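You operate a simulated robot arm through the tools that you are given. There is no shell and no other tool. Be economical: measure what you need, move in short steps, check, and stop when the job is done.

Carry out the task below with a simulated robot arm. There is one attempt and no reset: what you move stays moved.

TASK
Count the yellow notes, put them back and clear the display.
Fine: at counter 24, on the small note counter; leave the machine on.

The check looks at the end state, three seconds after you hand in, the way a careful person would. Anything else that was tipped, shoved, dropped, spilled or broken makes it a failure.

THE ROBOT
A 6-joint arm with a two-finger parallel gripper, fixed in place. Base frame: the origin is at the foot of the arm, x ahead of it, y to its left, z up. Units: mm, degrees, N and s.
With the tool pointing down near the work surface it reaches from about 260 to 680 mm from the base axis. Its first joint turns from -66.0 to 66.0 degrees. Payload 2.9 kg.
The TCP is the grasp point between the finger pads, 30 mm short of the fingertips. In the tool frame z runs along the fingers and y along their closing line. Largest opening 110 mm; finger width 20, thickness 10; the body of the gripper, 48 by 112 mm, starts 55 mm behind the TCP.
Orientation is told as [roll, pitch, yaw] about the base's x, y, z axes, in that order, counted from this pose: with the fingers straight down and closing along the base's y, the tool's x points along the base's -x, its y along +y and its z along -z.

THE INTERFACE
- The arm moves only by the tool move_arm. Its argument "targets" is a list of rows, each a list of 6 numbers: the shift along the base's x, y, z in mm, then the turn, a rotation vector about the base's x, y, z in rad. In form: [[x, y, z, wx, wy, wz], ...]. A call has 1 to 10 rows; each row shifts and turns the commanded pose from where the row before left it. "gripper" is the closure, from 0 (fully open) to 1 (shut), set as the call begins (left out, the last holds). A row lasts 0.2 s, in which the tool goes at most 50 mm and 8.6 degrees; a call with a longer step from one row to the next is refused whole, and so is a gripper value outside its range. Where a pose cannot be reached the arm comes as near as it can. A force on the tool above 40 N (or 10 N above the force at the start of the call, whichever is more), or a blocked arm, ends the call early, and 0.2 s more pass. The fingers move at their own pace (about 108 mm/s each) and stop on an object; they squeeze with about 21 N. The grip force told is the motor's: it shows also when the fingers shut on nothing. Time passes only in rows, and 0.2 s behind the last, so rows that do not move let the fingers close. It gives the time, the measured TCP pose, the force on the tool (base axes), the opening and the grip force at its end, in the units of the frame above (readings bear some noise), and new pictures: "views" is both (left out), scene, wrist or none.
- Cameras (640 x 400 px; columns grow to the right, rows downward): "scene" is fixed at [97.2, 459.2, 1385.3]; the picture's right is [-0.47, -0.89, 0.00], its down [-0.51, 0.27, -0.82] and it looks along [0.73, -0.38, -0.57] (base axes); focal length 347 px, centre (320, 200). "wrist" rides on the gripper at [-36, 0, -57] in the tool frame; the picture's right is [0.00, -1.00, 0.00], its down [0.97, 0.00, -0.24] and it looks along [0.24, 0.00, 0.97] (tool axes); focal length 218 px, centre (320, 200). There is no depth. A picture from a camera that has moved, and an enlarged one, comes with that camera's place and axes in the base frame and with its lens.
- enlarge(camera, box): a new picture of the part [left, top, right, bottom] of that camera's present view, enlarged. The clock stands still meanwhile.
- hand_in(): hands the job in; it is judged then, once.

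Work in short steps. Places have to be worked out from the pictures, the camera data and where the tool is seen: move nearer, look again, correct. Check each grasp and each placing, and mend what went wrong. You have 120 turns and 150 pictures in all, those below and enlarged ones among them. Open the gripper and draw the arm clear of the work before you hand the job in, unless the task says otherwise; then end with one line.

The tools are called after "Request:" as name(argument=value, ...) on one line, values as JSON. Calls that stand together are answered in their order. move_arm: Moves the arm, as the interface text tells. Its arguments: {"type":"object","properties":{"targets":{"type":"array","items":{"type":"array","items":{"type":"number"}}},"gripper":{"type":"number"},"views":{"type":"string","enum":["both","scene","wrist","none"]}},"required":["targets"]} The other tools are called the same way: enlarge (camera, box) takes an enlarged picture of a part of a camera's view; hand_in () hands the job in.

At the start:

```text
time_s: 0.0
ee_pos: [368.7, 135.0, 1148.1]
tool_rot: [0.0, 0.0, 0.0]
wrist_force: [-0.7, -0.2, 0.3]
width: 109.9
grasp_force: 0.1
```

scene: 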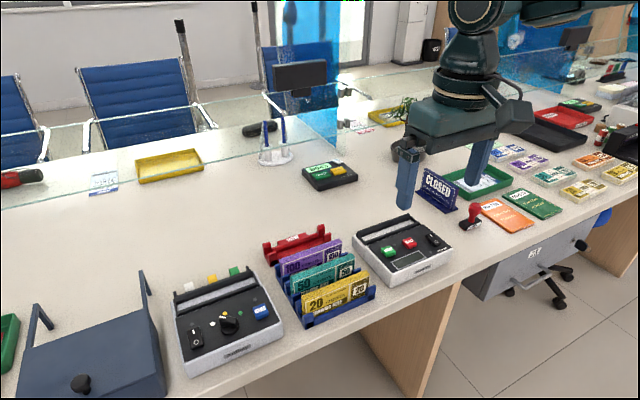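
wrist: 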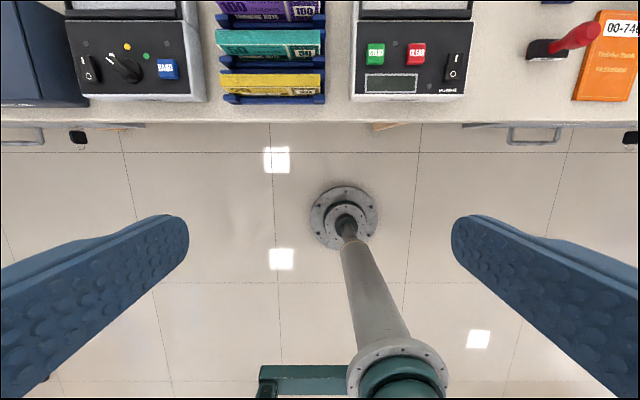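

I'll start by looking closely at the machines and the note rack.

Request:
enlarge(camera="scene", box=[160, 210, 460, 390])

Request:
enlarge(camera="wrist", box=[60, 0, 500, 130])

Request:
enlarge(camera="scene", box=[400, 80, 640, 240])

```text
2.13 times, centred on (310, 300) of scene
camera zoom: at [97.2, 459.2, 1385.3], right [-0.47, -0.89, 0.0], down [-0.51, 0.27, -0.82], along [0.73, -0.38, -0.57], focal length 740 px, centre (341, -13)
```

zoom: 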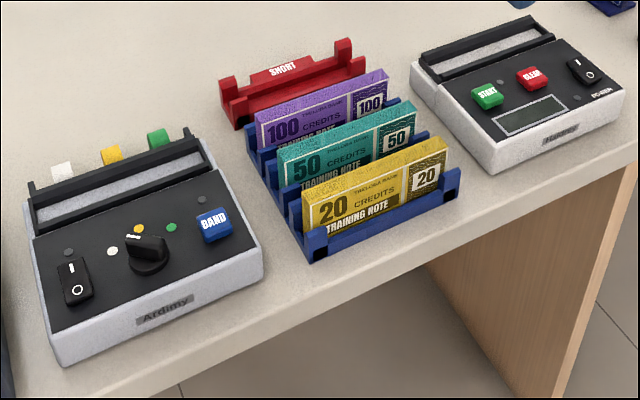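

```text
1.45 times, centred on (280, 65) of wrist
camera zoom: at [404.2, 135.7, 1204.8], right [0.0, -1.0, 0.0], down [-0.97, 0.0, 0.24], along [-0.24, 0.0, -0.97], focal length 318 px, centre (378, 396)
```

zoom: 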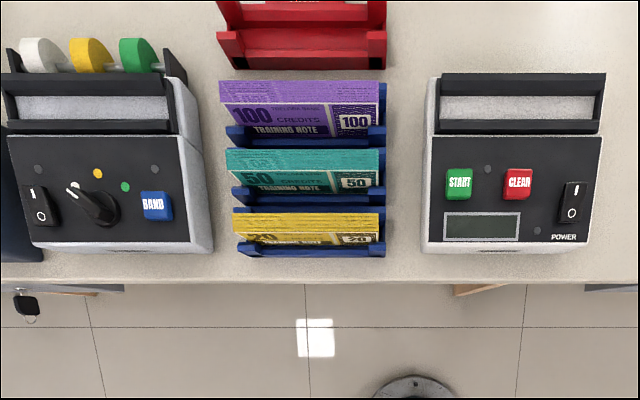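

```text
2.50 times, centred on (520, 160) of scene
camera zoom: at [97.2, 459.2, 1385.3], right [-0.47, -0.89, 0.0], down [-0.51, 0.27, -0.82], along [0.73, -0.38, -0.57], focal length 868 px, centre (-180, 300)
```

zoom: 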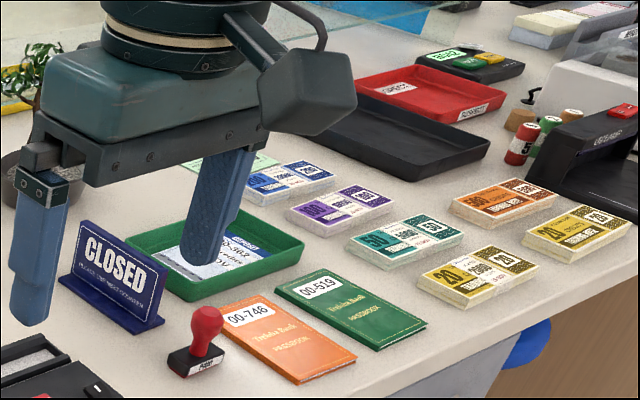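

Look for the counter number and signs.

Request:
enlarge(camera="scene", box=[60, 120, 360, 220])

Request:
enlarge(camera="scene", box=[440, 180, 640, 310])

Request:
enlarge(camera="scene", box=[520, 60, 640, 180])

Request:
enlarge(camera="scene", box=[340, 200, 460, 290])

```text
2.13 times, centred on (210, 170) of scene
camera zoom: at [97.2, 459.2, 1385.3], right [-0.47, -0.89, 0.0], down [-0.51, 0.27, -0.82], along [0.73, -0.38, -0.57], focal length 740 px, centre (555, 264)
```

zoom: 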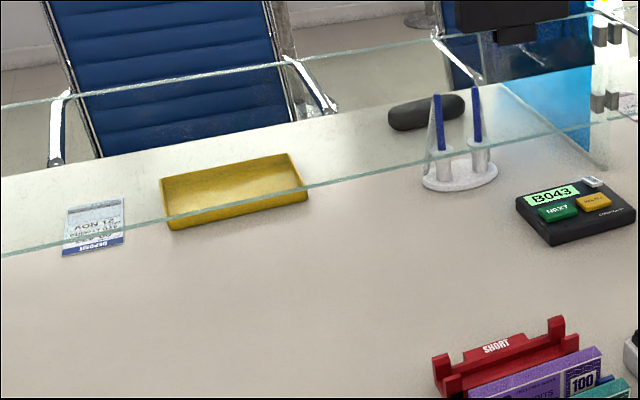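

```text
3.08 times, centred on (540, 245) of scene
camera zoom: at [97.2, 459.2, 1385.3], right [-0.47, -0.89, 0.0], down [-0.51, 0.27, -0.82], along [0.73, -0.38, -0.57], focal length 1068 px, centre (-357, 62)
```

zoom: 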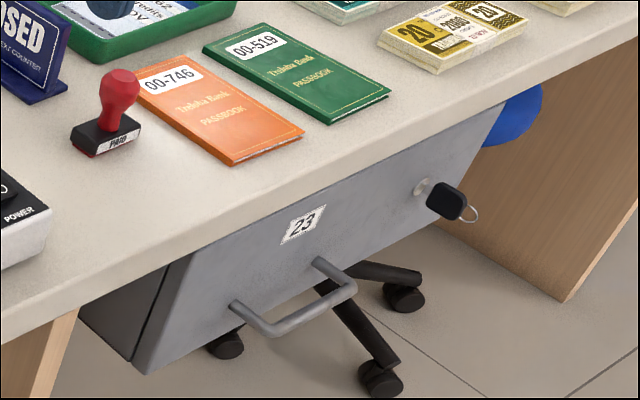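

```text
3.33 times, centred on (580, 120) of scene
camera zoom: at [97.2, 459.2, 1385.3], right [-0.47, -0.89, 0.0], down [-0.51, 0.27, -0.82], along [0.73, -0.38, -0.57], focal length 1157 px, centre (-547, 467)
```

zoom: 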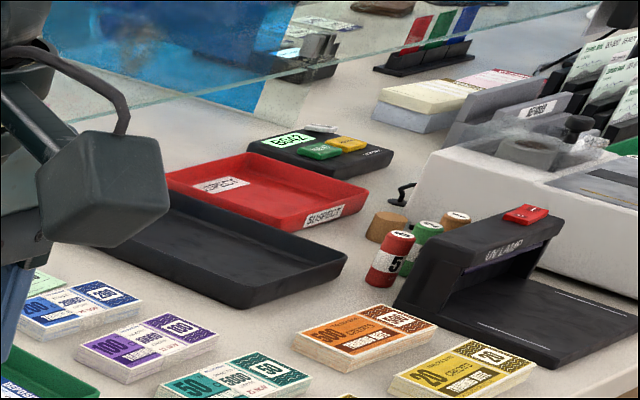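

```text
4.44 times, centred on (400, 245) of scene
camera zoom: at [97.2, 459.2, 1385.3], right [-0.47, -0.89, 0.0], down [-0.51, 0.27, -0.82], along [0.73, -0.38, -0.57], focal length 1543 px, centre (-36, 0)
```

zoom: 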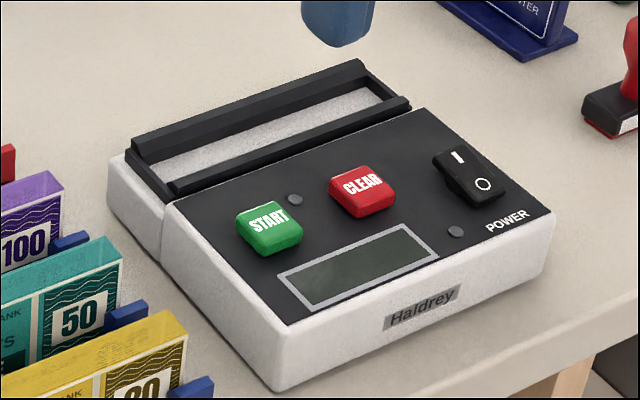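

The right-hand machine (Haldrey, START/CLEAR/display) is the note counter and is off. I move in above it and the rack for a closer look.

Request:
move_arm(targets=[[22, -9, -30, 0, 0, 0], [22, -9, -30, 0, 0, 0], [22, -9, -30, 0, 0, 0], [22, -9, -30, 0, 0, 0], [22, -9, -30, 0, 0, 0]])

```text
time_s: 1.2
ee_pos: [479.4, 89.0, 997.4]
tool_rot: [0.0, 0.0, 0.1]
wrist_force: [-0.2, -0.3, -0.4]
width: 110.0
grasp_force: 0.1
camera wrist: at [515.0, 89.4, 1054.2], right [0.0, -1.0, 0.0], down [-0.97, 0.0, 0.24], along [-0.24, 0.0, -0.97], focal length 218 px, centre (320, 200)
```

scene: 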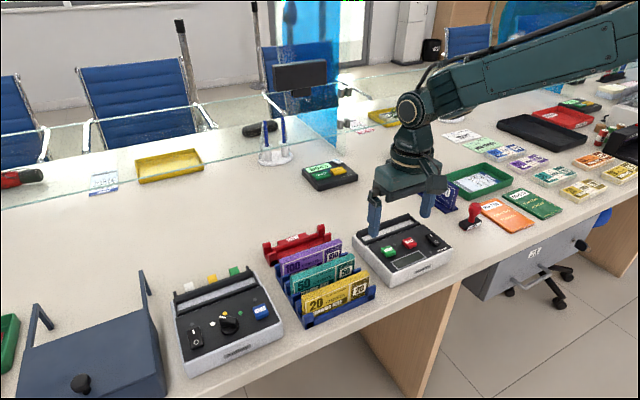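
wrist: 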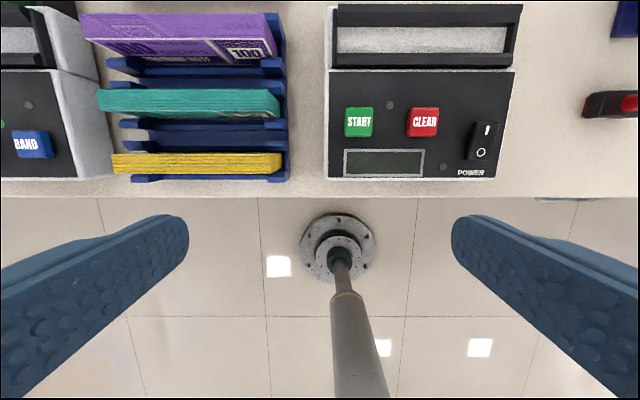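

Request:
enlarge(camera="wrist", box=[60, 0, 540, 200])

Request:
enlarge(camera="scene", box=[270, 225, 390, 335])

```text
1.33 times, centred on (300, 100) of wrist
camera zoom: at [515.0, 89.4, 1054.2], right [0.0, -1.0, 0.0], down [-0.97, 0.0, 0.24], along [-0.24, 0.0, -0.97], focal length 291 px, centre (347, 333)
```

zoom: 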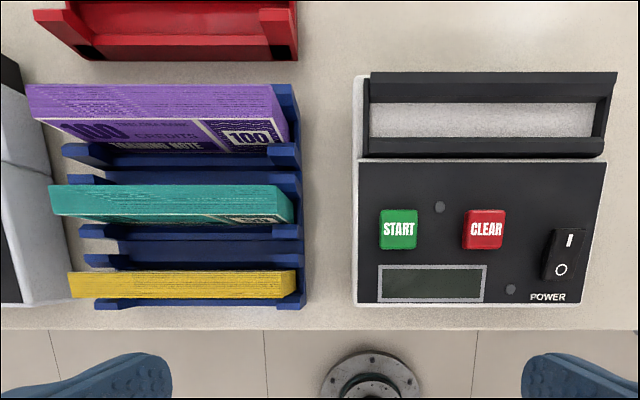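

```text
3.64 times, centred on (330, 280) of scene
camera zoom: at [97.2, 459.2, 1385.3], right [-0.47, -0.89, 0.0], down [-0.51, 0.27, -0.82], along [0.73, -0.38, -0.57], focal length 1262 px, centre (284, -91)
```

zoom: 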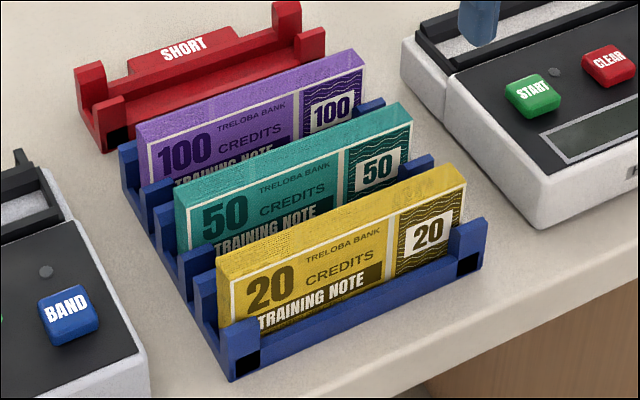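

START ≈ (535, 56, 852), CLEAR ≈ (535, -1, 852), the rocker's "I" end ≈ (529, -60, 850). I close the fingers and go above the rocker's I end.

Request:
move_arm(targets=[[12.7, -37.2, -10, 0, 0, 0], [12.7, -37.2, -20, 0, 0, 0], [12.7, -37.2, -25, 0, 0, 0], [12.7, -37.2, -25, 0, 0, 0], [0, 0, -12, 0, 0, 0]], gripper=1)

```text
time_s: 2.4
ee_pos: [528.8, -57.7, 904.9]
tool_rot: [0.0, 0.0, 0.0]
wrist_force: [0.8, -0.3, 0.0]
width: 0.0
grasp_force: 21.3
camera wrist: at [565.1, -58.7, 962.8], right [0.0, -1.0, 0.0], down [-0.97, 0.0, 0.24], along [-0.24, 0.0, -0.97], focal length 218 px, centre (320, 200)
```

scene: 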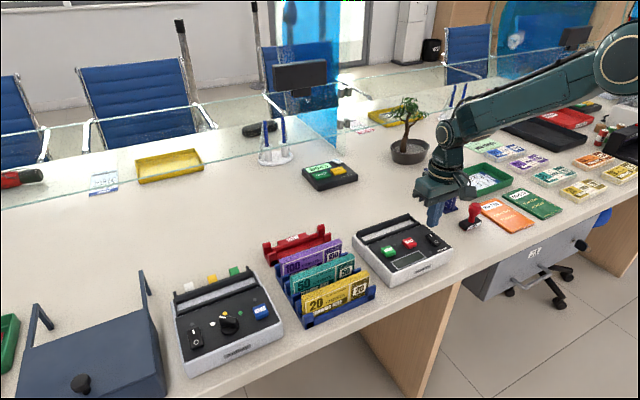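
wrist: 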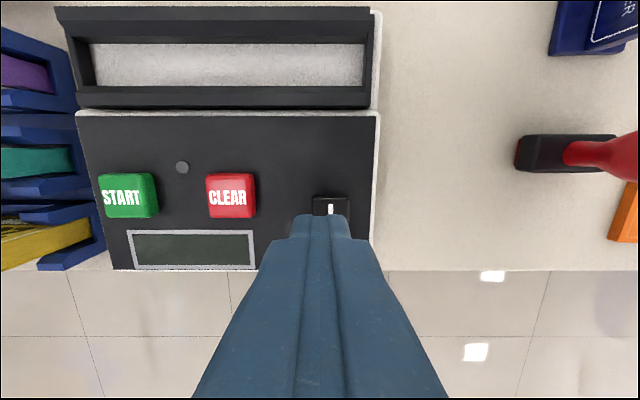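

Slightly off sideways; I correct by -5 mm in y, +2 in x and descend gently.

Request:
move_arm(targets=[[2, -5, 0, 0, 0, 0], [0, 0, -8, 0, 0, 0], [0, 0, -8, 0, 0, 0], [0, 0, -4, 0, 0, 0]], views="wrist")

```text
time_s: 3.4
ee_pos: [531.3, -62.3, 885.1]
tool_rot: [0.0, 0.0, 0.0]
wrist_force: [-1.2, -0.3, 0.6]
width: 0.0
grasp_force: 21.2
camera wrist: at [567.9, -63.2, 942.8], right [0.0, -1.0, 0.0], down [-0.97, 0.0, 0.24], along [-0.24, 0.0, -0.97], focal length 218 px, centre (320, 200)
```

wrist: 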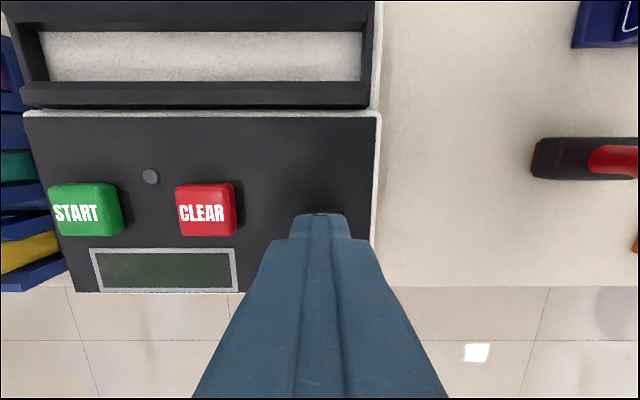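

Tip is about at the rocker; keep going down in 2 mm steps.

Request:
move_arm(targets=[[0, 0, -2, 0, 0, 0], [0, 0, -2, 0, 0, 0], [0, 0, -2, 0, 0, 0]], views="wrist")

```text
time_s: 4.2
ee_pos: [531.4, -63.6, 879.4]
tool_rot: [0.0, -0.1, 0.0]
wrist_force: [0.6, 0.5, 0.5]
width: 0.0
grasp_force: 21.1
camera wrist: at [567.1, -63.5, 936.8], right [0.0, -1.0, 0.0], down [-0.97, 0.0, 0.24], along [-0.24, 0.0, -0.97], focal length 218 px, centre (320, 200)
```

wrist: 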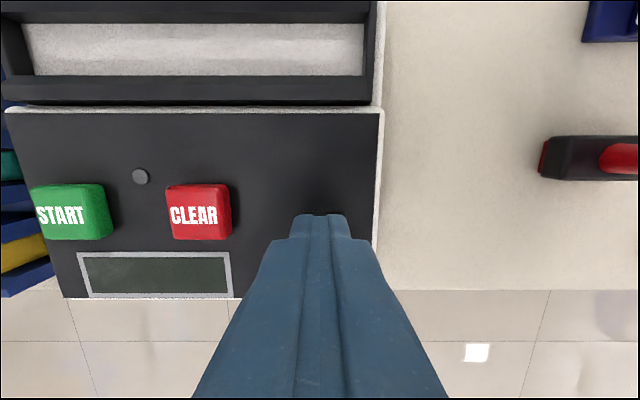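

Request:
move_arm(targets=[[0, 0, -2, 0, 0, 0], [0, 0, -2, 0, 0, 0]], views="wrist")

Request:
enlarge(camera="scene", box=[340, 160, 500, 290])

```text
time_s: 4.8
ee_pos: [531.5, -62.5, 876.4]
tool_rot: [0.0, 0.0, 0.0]
wrist_force: [-0.3, 0.7, 0.2]
width: 0.0
grasp_force: 20.9
camera wrist: at [566.8, -62.9, 932.9], right [0.0, -1.0, 0.0], down [-0.97, 0.0, 0.24], along [-0.24, 0.0, -0.97], focal length 218 px, centre (320, 200)
```

wrist: 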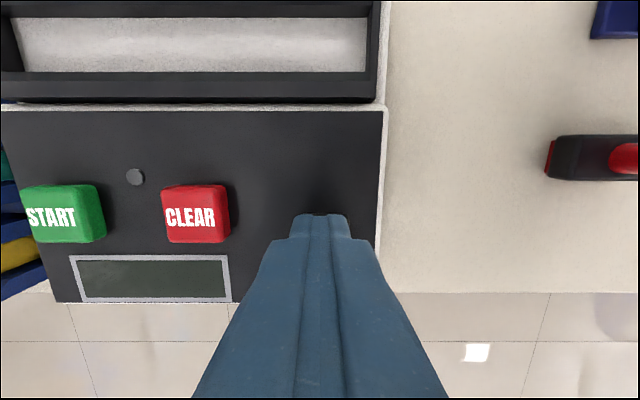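

```text
3.08 times, centred on (420, 225) of scene
camera zoom: at [97.2, 459.2, 1385.3], right [-0.47, -0.89, 0.0], down [-0.51, 0.27, -0.82], along [0.73, -0.38, -0.57], focal length 1068 px, centre (12, 123)
```

zoom: 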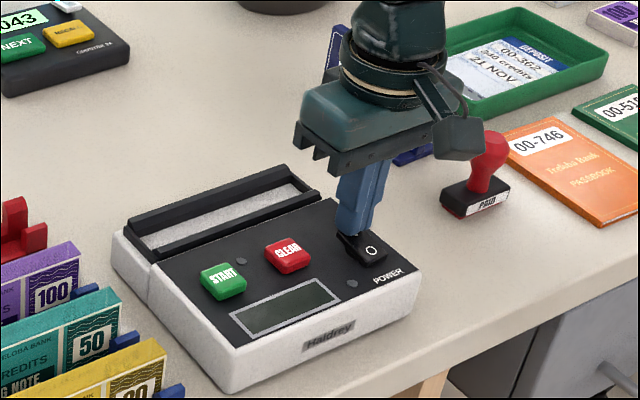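

No contact yet; keep lowering.

Request:
move_arm(targets=[[0, 0, -2, 0, 0, 0], [0, 0, -2, 0, 0, 0], [0, 0, -1, 0, 0, 0]], views="none")

Request:
enlarge(camera="scene", box=[370, 190, 470, 290])

```text
time_s: 5.6
ee_pos: [531.9, -62.1, 871.5]
tool_rot: [-0.1, -0.2, 0.0]
wrist_force: [0.8, 0.8, 8.7]
width: 0.0
grasp_force: 21.3
```

```text
4.00 times, centred on (420, 240) of scene
camera zoom: at [97.0, 459.3, 1385.3], right [-0.47, -0.89, 0.0], down [-0.51, 0.27, -0.82], along [0.73, -0.38, -0.57], focal length 1388 px, centre (-80, 40)
```

zoom: 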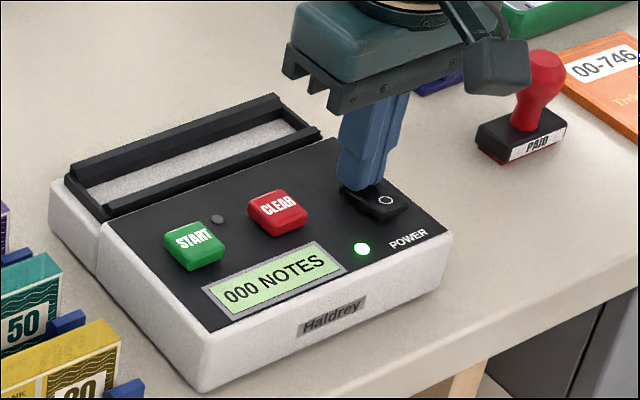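

Powered on: "000 NOTES". I retreat upward and go over the yellow notes, turning the gripper to close along x.

Request:
move_arm(targets=[[0, 0, 45, 0, 0, 0], [0, 0, 45, 0, 0, 0], [-4, 28, 5, 0, 0, 0.143], [-4, 32, 0, 0, 0, 0.143], [-4, 32, 0, 0, 0, 0.143], [-4, 32, 0, 0, 0, 0.143], [-4, 32, 0, 0, 0, 0.143], [-4, 32, 0, 0, 0, 0.143], [-4, 32, 0, 0, 0, 0.143], [-3, 32, 0, 0, 0, 0.143]], views="none")

Request:
move_arm(targets=[[0, 3, 0, 0, 0, 0.143], [0, 0, 0, 0, 0, 0.143], [0, 0, 0, 0, 0, 0.141]], gripper=0.5)

```text
time_s: 7.8
ee_pos: [499.2, 189.2, 965.7]
tool_rot: [-0.1, 0.0, 65.8]
wrist_force: [-0.5, 0.0, -0.1]
width: 0.1
grasp_force: 21.3
```

```text
time_s: 8.6
ee_pos: [500.9, 191.4, 966.5]
tool_rot: [0.0, 0.1, 90.0]
wrist_force: [-0.4, -0.2, 0.3]
width: 55.0
grasp_force: 0.1
camera wrist: at [500.4, 228.1, 1022.7], right [1.0, 0.0, 0.0], down [0.0, -0.97, 0.24], along [0.0, -0.24, -0.97], focal length 218 px, centre (320, 200)
```

scene: 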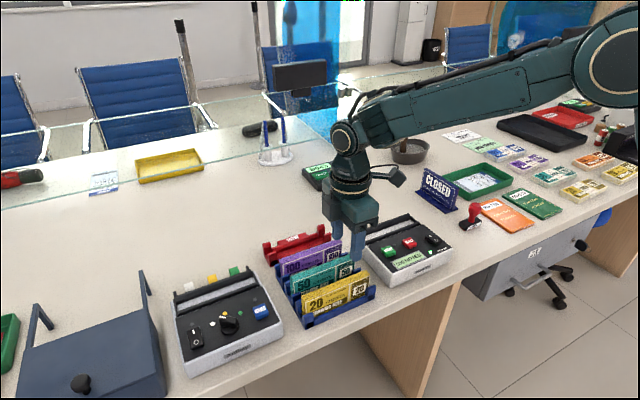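
wrist: 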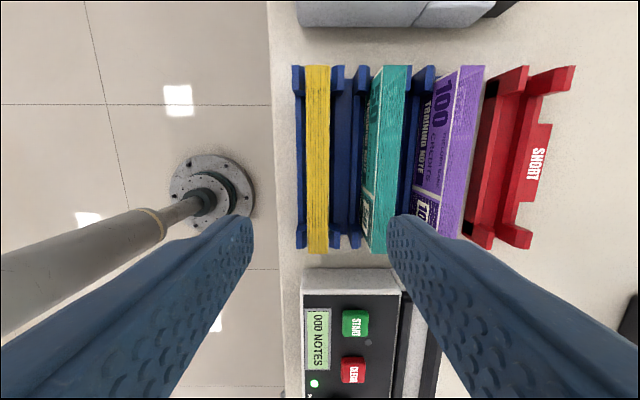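

Request:
enlarge(camera="wrist", box=[280, 50, 480, 260])

Request:
enlarge(camera="scene", box=[270, 215, 390, 335])

```text
1.90 times, centred on (380, 155) of wrist
camera zoom: at [500.4, 228.1, 1022.7], right [1.0, 0.0, 0.0], down [0.0, -0.97, 0.24], along [0.0, -0.24, -0.97], focal length 416 px, centre (206, 286)
```

zoom: 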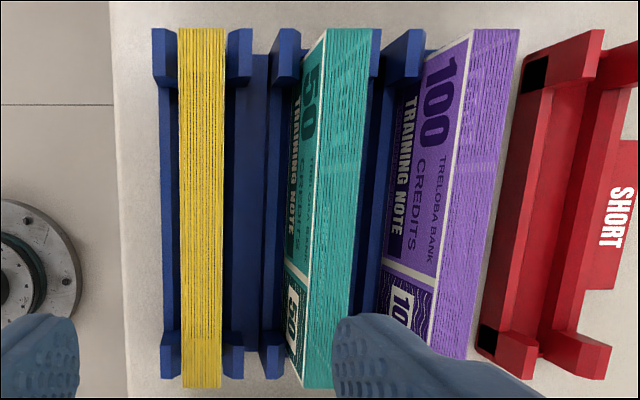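

```text
3.33 times, centred on (330, 275) of scene
camera zoom: at [97.2, 459.2, 1385.3], right [-0.47, -0.89, 0.0], down [-0.51, 0.27, -0.82], along [0.73, -0.38, -0.57], focal length 1157 px, centre (287, -50)
```

zoom: 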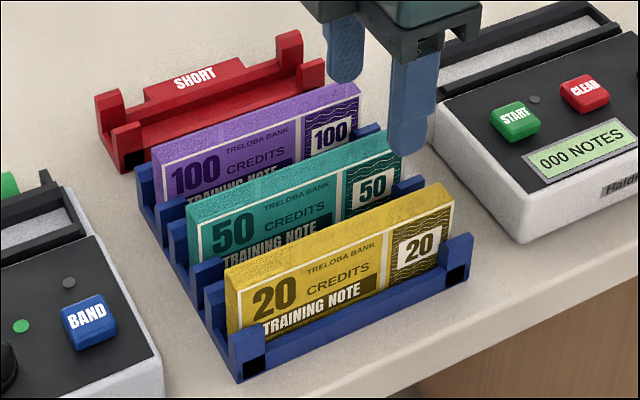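

Bundle: x 490–508, y ≈ 138–285, top z ≈ 850. I move over its middle and descend with fingers at 55 mm to straddle it.

Request:
move_arm(targets=[[-2, 20, -14, 0, 0, 0], [0, 0, -30, 0, 0, 0], [0, 0, -30, 0, 0, 0], [0, 0, -20, 0, 0, 0]], views="wrist")

Request:
enlarge(camera="scene", box=[270, 215, 390, 335])

```text
time_s: 9.6
ee_pos: [498.5, 210.7, 869.9]
tool_rot: [-0.1, 0.0, 90.1]
wrist_force: [-0.9, 0.4, -0.3]
width: 55.0
grasp_force: 0.2
camera wrist: at [498.8, 247.8, 927.5], right [1.0, 0.0, 0.0], down [0.0, -0.97, 0.24], along [0.0, -0.24, -0.97], focal length 218 px, centre (320, 200)
```

wrist: 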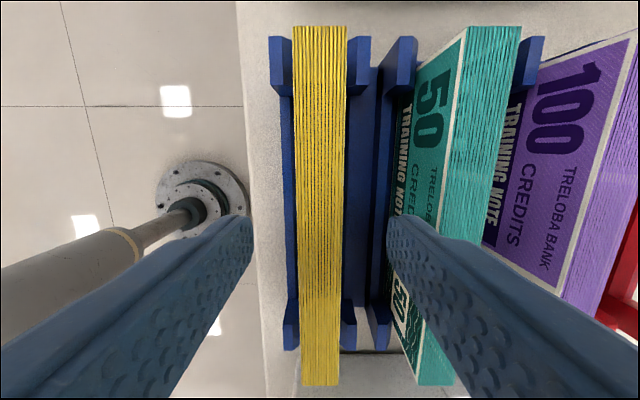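

```text
3.33 times, centred on (330, 275) of scene
camera zoom: at [97.2, 459.2, 1385.3], right [-0.47, -0.89, 0.0], down [-0.51, 0.27, -0.82], along [0.73, -0.38, -0.57], focal length 1157 px, centre (287, -50)
```

zoom: 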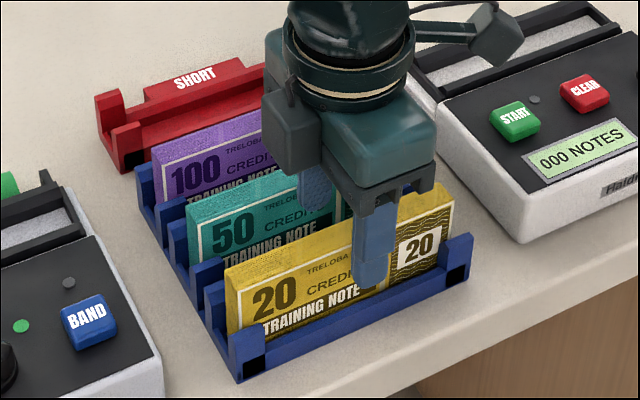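

Measurements agree: top z ≈ 849, centre y ≈ 211, thickness 18. I lower to leave 20 mm overlap and close.

Request:
move_arm(targets=[[0, 0, -12, 0, 0, 0]], views="none")

Request:
move_arm(targets=[[0, 0, 0, 0, 0, 0], [0, 0, 0, 0, 0, 0]], gripper=1, views="both")

```text
time_s: 10.0
ee_pos: [498.3, 212.4, 860.2]
tool_rot: [-0.1, 0.1, 90.0]
wrist_force: [0.4, -0.3, 0.8]
width: 54.9
grasp_force: 0.1
```

```text
time_s: 10.6
ee_pos: [498.2, 210.8, 860.1]
tool_rot: [0.1, 0.0, 90.0]
wrist_force: [0.6, 0.3, -0.7]
width: 17.4
grasp_force: 21.2
camera wrist: at [498.2, 247.9, 916.8], right [1.0, 0.0, 0.0], down [0.0, -0.97, 0.24], along [0.0, -0.24, -0.97], focal length 218 px, centre (320, 200)
```

scene: 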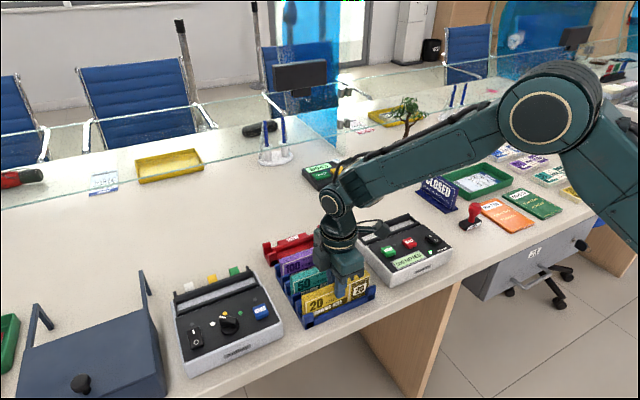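
wrist: 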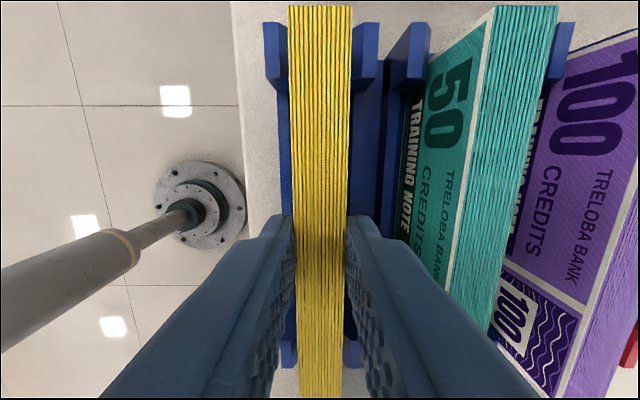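

Held (17.4 mm). Grasp pose to return to: (498, 211, 860). Lift straight up.

Request:
move_arm(targets=[[0, 0, 15, 0, 0, 0], [0, 0, 30, 0, 0, 0], [0, 0, 40, 0, 0, 0], [0, 0, 25, 0, 0, 0]])

Request:
enlarge(camera="scene", box=[260, 170, 480, 335])

```text
time_s: 11.6
ee_pos: [498.6, 212.5, 971.2]
tool_rot: [-0.1, 0.0, 90.0]
wrist_force: [-0.5, 0.7, -2.5]
width: 17.4
grasp_force: 21.0
camera wrist: at [498.8, 248.9, 1027.9], right [1.0, 0.0, 0.0], down [0.0, -0.97, 0.24], along [0.0, -0.24, -0.97], focal length 218 px, centre (320, 200)
```

scene: 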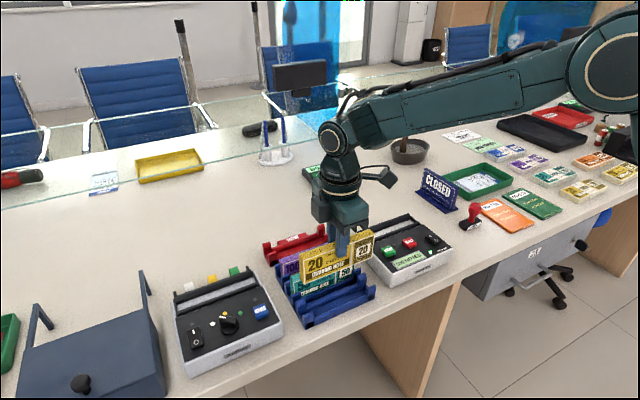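
wrist: 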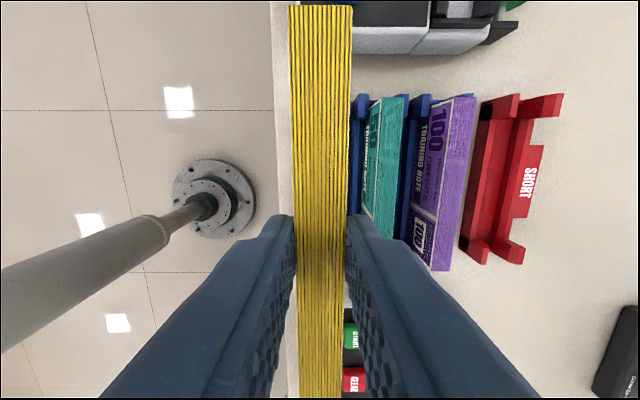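

```text
2.42 times, centred on (370, 252) of scene
camera zoom: at [97.2, 459.2, 1385.3], right [-0.47, -0.89, 0.0], down [-0.51, 0.27, -0.82], along [0.73, -0.38, -0.57], focal length 841 px, centre (199, 73)
```

zoom: 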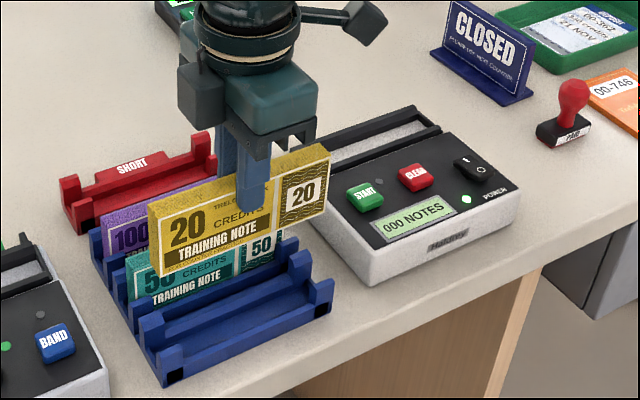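

Clean lift. Now I carry it over to the machine's front side (staying short of the hopper in x) to measure the hopper.

Request:
move_arm(targets=[[0, -35, 0, 0, 0, 0], [0, -35, 0, 0, 0, 0], [0, -35, 0, 0, 0, 0], [0, -35, 0, 0, 0, 0], [0, -35, 0, 0, 0, 0], [0, -35, 0, 0, 0, 0]])

Request:
enlarge(camera="wrist", box=[340, 0, 540, 260])

Request:
enlarge(camera="scene", box=[340, 170, 480, 290])

```text
time_s: 13.0
ee_pos: [497.4, 2.4, 971.2]
tool_rot: [-0.1, 0.0, 90.0]
wrist_force: [0.9, 0.0, -1.6]
width: 17.3
grasp_force: 21.3
camera wrist: at [498.1, 37.9, 1028.1], right [1.0, 0.0, 0.0], down [0.0, -0.97, 0.24], along [0.0, -0.24, -0.97], focal length 218 px, centre (320, 200)
```

scene: 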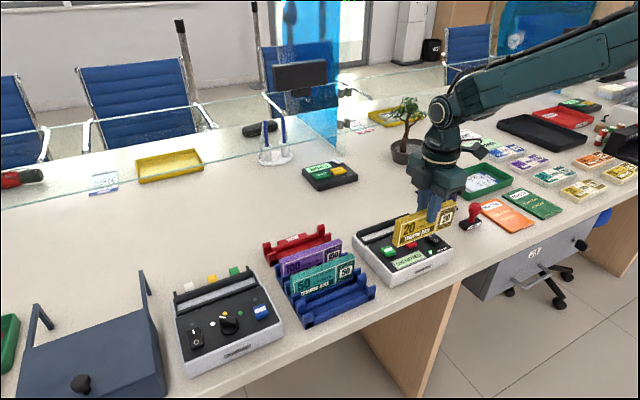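
wrist: 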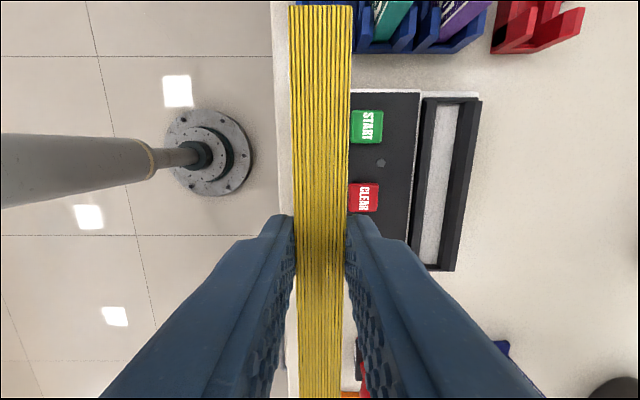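

```text
1.54 times, centred on (440, 130) of wrist
camera zoom: at [498.1, 37.9, 1028.1], right [1.0, 0.0, 0.0], down [0.0, -0.97, 0.24], along [0.0, -0.24, -0.97], focal length 336 px, centre (135, 308)
```

zoom: 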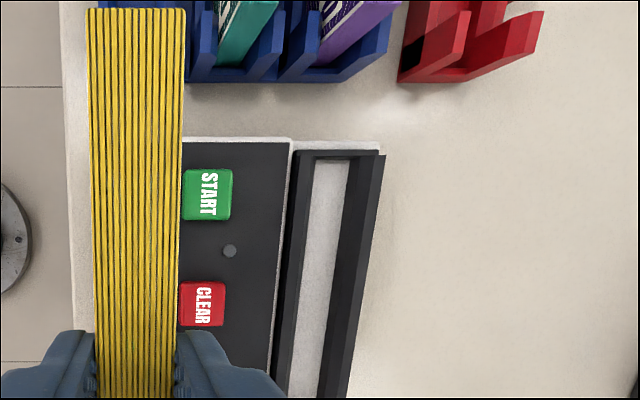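

```text
3.33 times, centred on (410, 230) of scene
camera zoom: at [97.1, 459.2, 1385.3], right [-0.47, -0.89, 0.0], down [-0.51, 0.27, -0.82], along [0.73, -0.38, -0.57], focal length 1157 px, centre (20, 100)
```

zoom: 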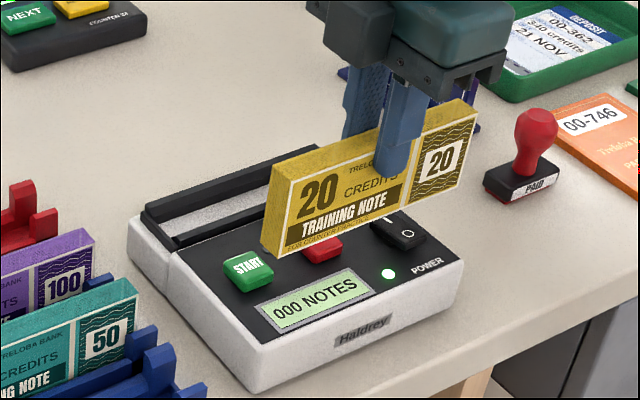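

Combining views: hopper rim is at z ≈ 829, y from about +78 to -84, front bar x ≈ 585–596, rear outer ≈ 634. I move closer for a steeper look.

Request:
move_arm(targets=[[32, -3, -18, 0, 0, 0], [32, -3, -18, 0, 0, 0]])

Request:
enlarge(camera="wrist", box=[320, 0, 520, 330])

Request:
enlarge(camera="scene", box=[340, 180, 470, 290])

```text
time_s: 13.6
ee_pos: [563.2, -2.9, 932.6]
tool_rot: [0.1, 0.0, 90.1]
wrist_force: [0.4, 0.4, -0.3]
width: 17.6
grasp_force: 20.9
camera wrist: at [563.7, 32.6, 990.8], right [1.0, 0.0, 0.0], down [0.0, -0.97, 0.24], along [0.0, -0.24, -0.97], focal length 218 px, centre (320, 200)
```

scene: 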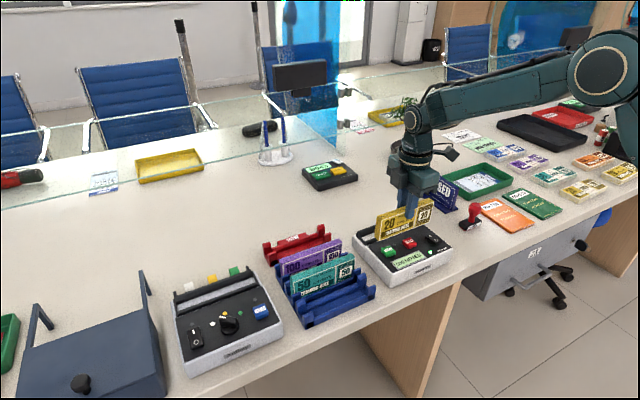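
wrist: 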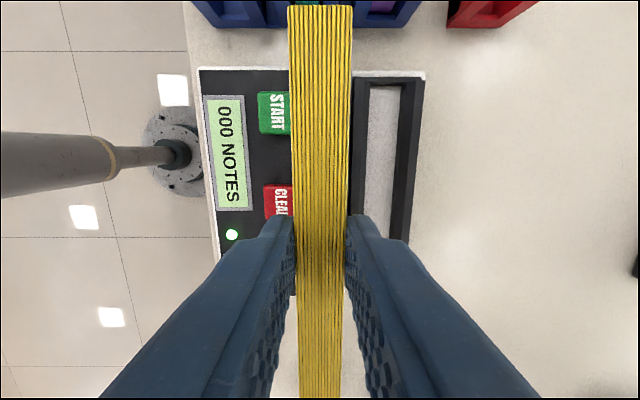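

```text
1.21 times, centred on (420, 165) of wrist
camera zoom: at [563.7, 32.6, 990.8], right [1.0, 0.0, 0.0], down [0.0, -0.97, 0.24], along [0.0, -0.24, -0.97], focal length 265 px, centre (199, 242)
```

zoom: 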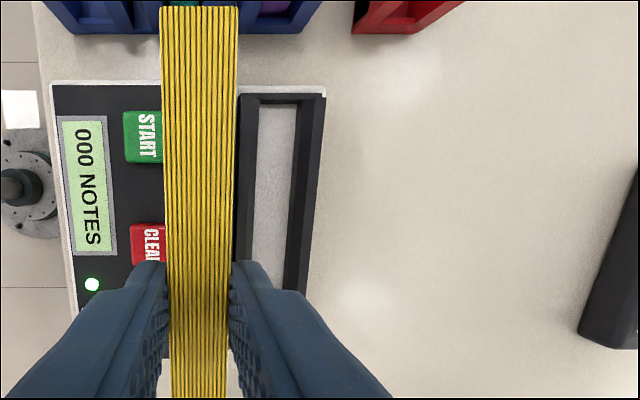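

```text
3.64 times, centred on (405, 235) of scene
camera zoom: at [97.2, 459.2, 1385.3], right [-0.47, -0.89, 0.0], down [-0.51, 0.27, -0.82], along [0.73, -0.38, -0.57], focal length 1262 px, centre (11, 73)
```

zoom: 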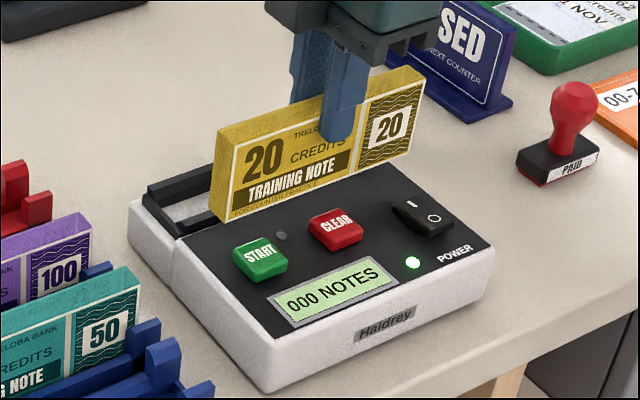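

Request:
enlarge(camera="wrist", box=[345, 60, 435, 116])

Request:
enlarge(camera="wrist", box=[345, 190, 435, 246])

```text
7.11 times, centred on (390, 88) of wrist
camera zoom: at [563.7, 32.6, 990.8], right [1.0, 0.0, 0.0], down [0.0, -0.97, 0.24], along [0.0, -0.24, -0.97], focal length 1552 px, centre (-178, 996)
```

zoom: 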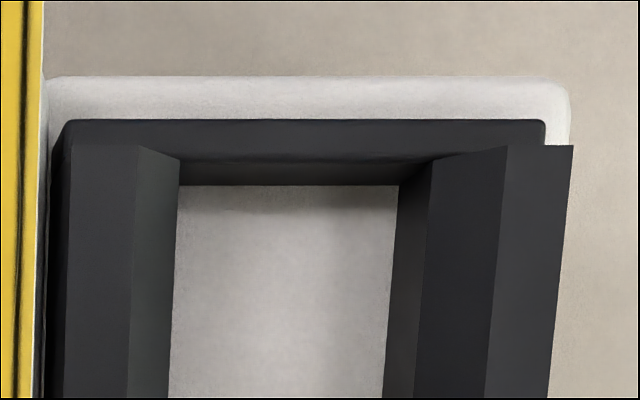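

```text
7.11 times, centred on (390, 218) of wrist
camera zoom: at [563.7, 32.6, 990.8], right [1.0, 0.0, 0.0], down [0.0, -0.97, 0.24], along [0.0, -0.24, -0.97], focal length 1552 px, centre (-178, 72)
```

zoom: 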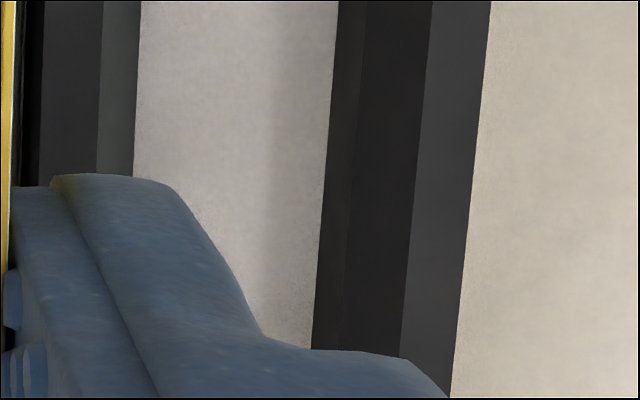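

Hopper: funnel between bars, floor centre x ≈ 609, floor z ≈ 822, inner y about +74 to -79. Bundle (146 long) is about centred on the TCP; move over the hopper.

Request:
move_arm(targets=[[23, 1.5, 0, 0, 0, 0], [23.5, 1, 0, 0, 0, 0], [0, 0, -10, 0, 0, 0]])

Request:
enlarge(camera="scene", box=[340, 180, 470, 290])

Request:
enlarge(camera="wrist", box=[260, 0, 380, 120])

```text
time_s: 14.4
ee_pos: [609.2, -1.7, 924.2]
tool_rot: [-0.1, -0.1, 89.9]
wrist_force: [0.1, -0.7, -1.3]
width: 17.5
grasp_force: 20.9
camera wrist: at [608.8, 35.0, 980.3], right [1.0, 0.0, 0.0], down [0.0, -0.97, 0.24], along [0.0, -0.24, -0.97], focal length 218 px, centre (320, 200)
```

scene: 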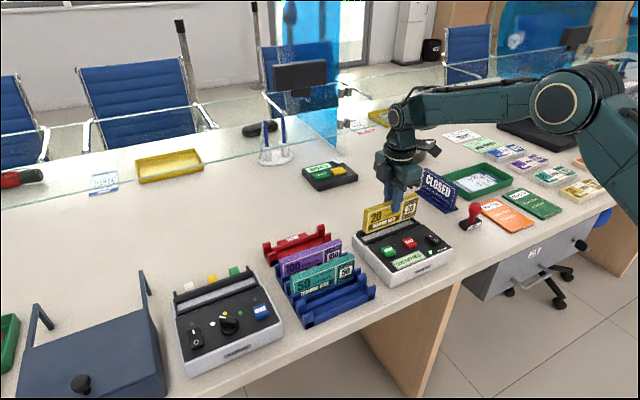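
wrist: 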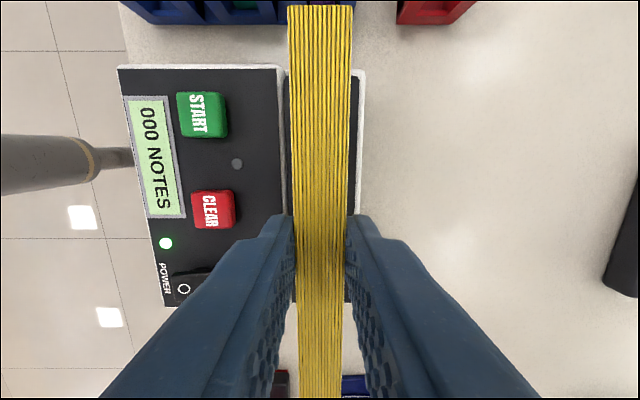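

```text
3.64 times, centred on (405, 235) of scene
camera zoom: at [97.2, 459.2, 1385.3], right [-0.47, -0.89, 0.0], down [-0.51, 0.27, -0.82], along [0.73, -0.38, -0.57], focal length 1262 px, centre (11, 73)
```

zoom: 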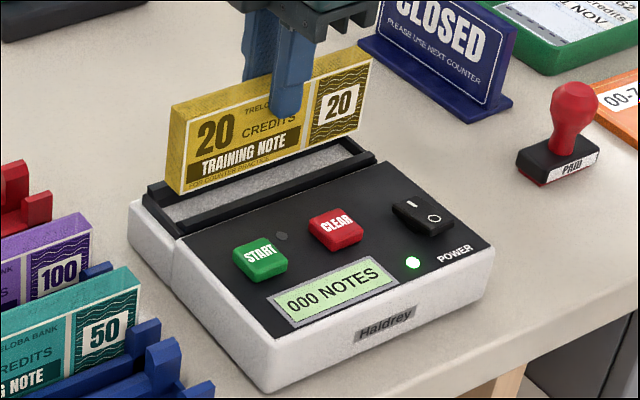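

```text
3.33 times, centred on (320, 60) of wrist
camera zoom: at [608.8, 35.0, 980.3], right [1.0, 0.0, 0.0], down [0.0, -0.97, 0.24], along [0.0, -0.24, -0.97], focal length 728 px, centre (320, 667)
```

zoom: 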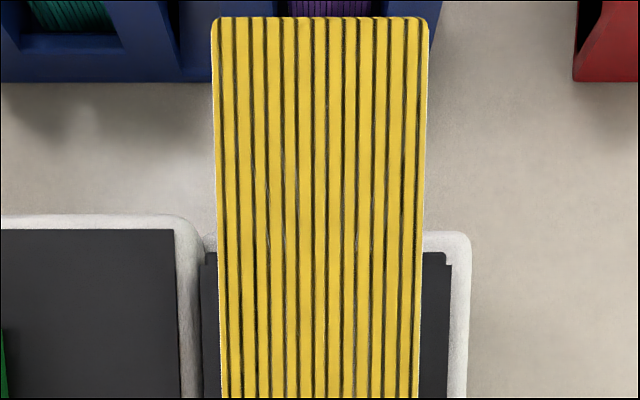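

Aligned within about 1 mm; shift +1 in x and lower to just above floor contact.

Request:
move_arm(targets=[[1, 0, -8, 0, 0, 0], [0, 0, -8, 0, 0, 0], [0, 0, -4, 0, 0, 0]], views="wrist")

Request:
enlarge(camera="scene", box=[340, 180, 470, 290])

```text
time_s: 15.2
ee_pos: [608.2, -2.4, 903.9]
tool_rot: [0.0, 0.0, 90.0]
wrist_force: [0.0, -0.1, -2.5]
width: 17.7
grasp_force: 21.0
camera wrist: at [609.0, 34.2, 961.0], right [1.0, 0.0, 0.0], down [0.0, -0.97, 0.24], along [0.0, -0.24, -0.97], focal length 218 px, centre (320, 200)
```

wrist: 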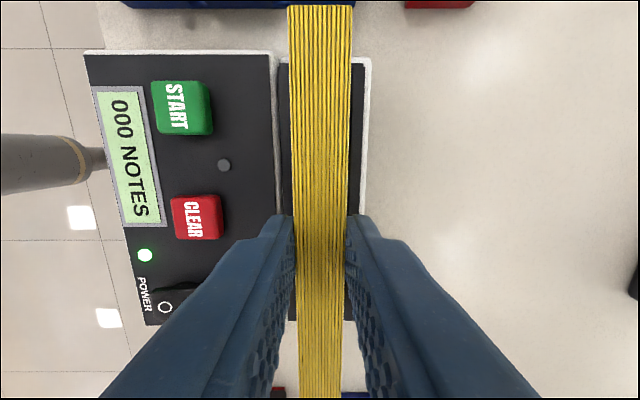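

```text
3.64 times, centred on (405, 235) of scene
camera zoom: at [97.2, 459.2, 1385.3], right [-0.47, -0.89, 0.0], down [-0.51, 0.27, -0.82], along [0.73, -0.38, -0.57], focal length 1262 px, centre (11, 73)
```

zoom: 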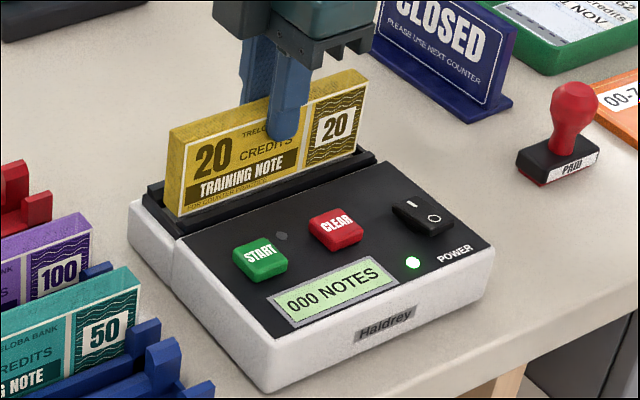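

Looks centred and entering the funnel; lower in small steps until it bears.

Request:
move_arm(targets=[[0, 0, -3, 0, 0, 0], [0, 0, -3, 0, 0, 0], [0, 0, -3, 0, 0, 0]], views="none")

Request:
enlarge(camera="scene", box=[340, 180, 470, 290])

```text
time_s: 16.0
ee_pos: [609.1, -0.8, 895.2]
tool_rot: [0.0, 0.1, 89.9]
wrist_force: [-0.4, -0.6, -1.7]
width: 17.5
grasp_force: 20.8
```

```text
3.64 times, centred on (405, 235) of scene
camera zoom: at [97.2, 459.2, 1385.3], right [-0.47, -0.89, 0.0], down [-0.51, 0.27, -0.82], along [0.73, -0.38, -0.57], focal length 1262 px, centre (11, 73)
```

zoom: 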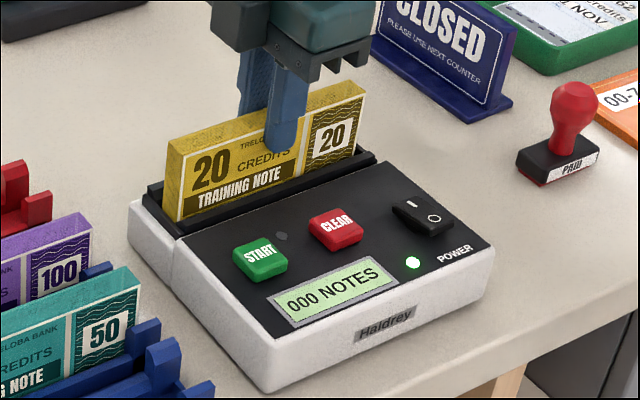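

Request:
move_arm(targets=[[0, 0, -2, 0, 0, 0], [0, 0, -2, 0, 0, 0], [0, 0, -2, 0, 0, 0]], views="none")

Request:
enlarge(camera="scene", box=[340, 180, 470, 290])

```text
time_s: 16.8
ee_pos: [610.3, -2.0, 890.2]
tool_rot: [-0.2, 0.0, 90.0]
wrist_force: [-2.6, 0.1, 22.2]
width: 17.8
grasp_force: 21.3
```

```text
3.64 times, centred on (405, 235) of scene
camera zoom: at [96.7, 459.2, 1385.3], right [-0.47, -0.89, 0.0], down [-0.51, 0.27, -0.82], along [0.73, -0.38, -0.57], focal length 1262 px, centre (11, 73)
```

zoom: 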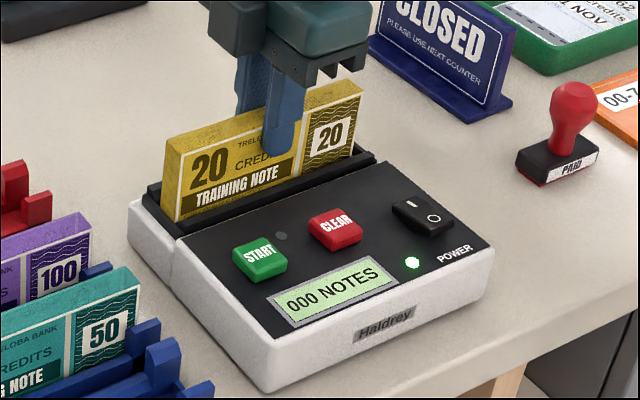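

22 N vertical: it's on the hopper floor as predicted. Relieve slightly and release.

Request:
move_arm(targets=[[0, 0, 1, 0, 0, 0], [0, 0, 0.5, 0, 0, 0]], views="none")

Request:
move_arm(targets=[[0, 0, 0, 0, 0, 0], [0, 0, 0, 0, 0, 0]], gripper=0.6, views="wrist")

Request:
enlarge(camera="scene", box=[340, 180, 470, 290])

```text
time_s: 17.4
ee_pos: [610.8, -0.8, 889.9]
tool_rot: [-0.3, -0.1, 90.1]
wrist_force: [6.0, 3.6, 15.3]
width: 17.3
grasp_force: 21.2
```

```text
time_s: 18.0
ee_pos: [609.2, -2.6, 889.0]
tool_rot: [0.1, 0.0, 90.0]
wrist_force: [-0.2, -0.3, 0.4]
width: 44.1
grasp_force: 0.0
camera wrist: at [609.0, 34.2, 946.2], right [1.0, 0.0, 0.0], down [0.0, -0.97, 0.24], along [0.0, -0.24, -0.97], focal length 218 px, centre (320, 200)
```

wrist: 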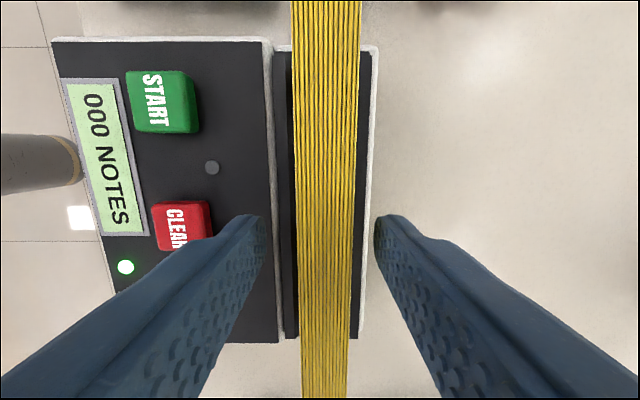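

```text
3.64 times, centred on (405, 235) of scene
camera zoom: at [97.2, 459.2, 1385.3], right [-0.47, -0.89, 0.0], down [-0.51, 0.27, -0.82], along [0.73, -0.38, -0.57], focal length 1262 px, centre (11, 73)
```

zoom: 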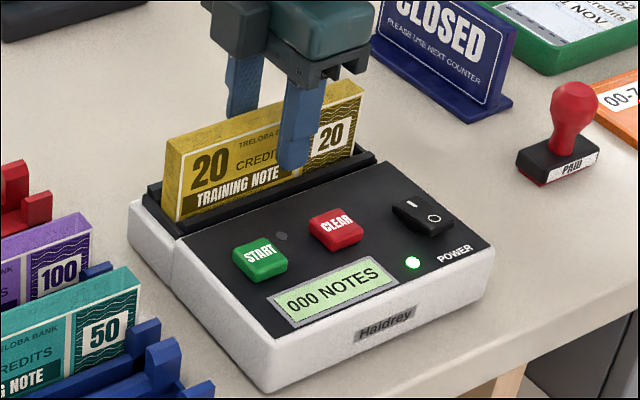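

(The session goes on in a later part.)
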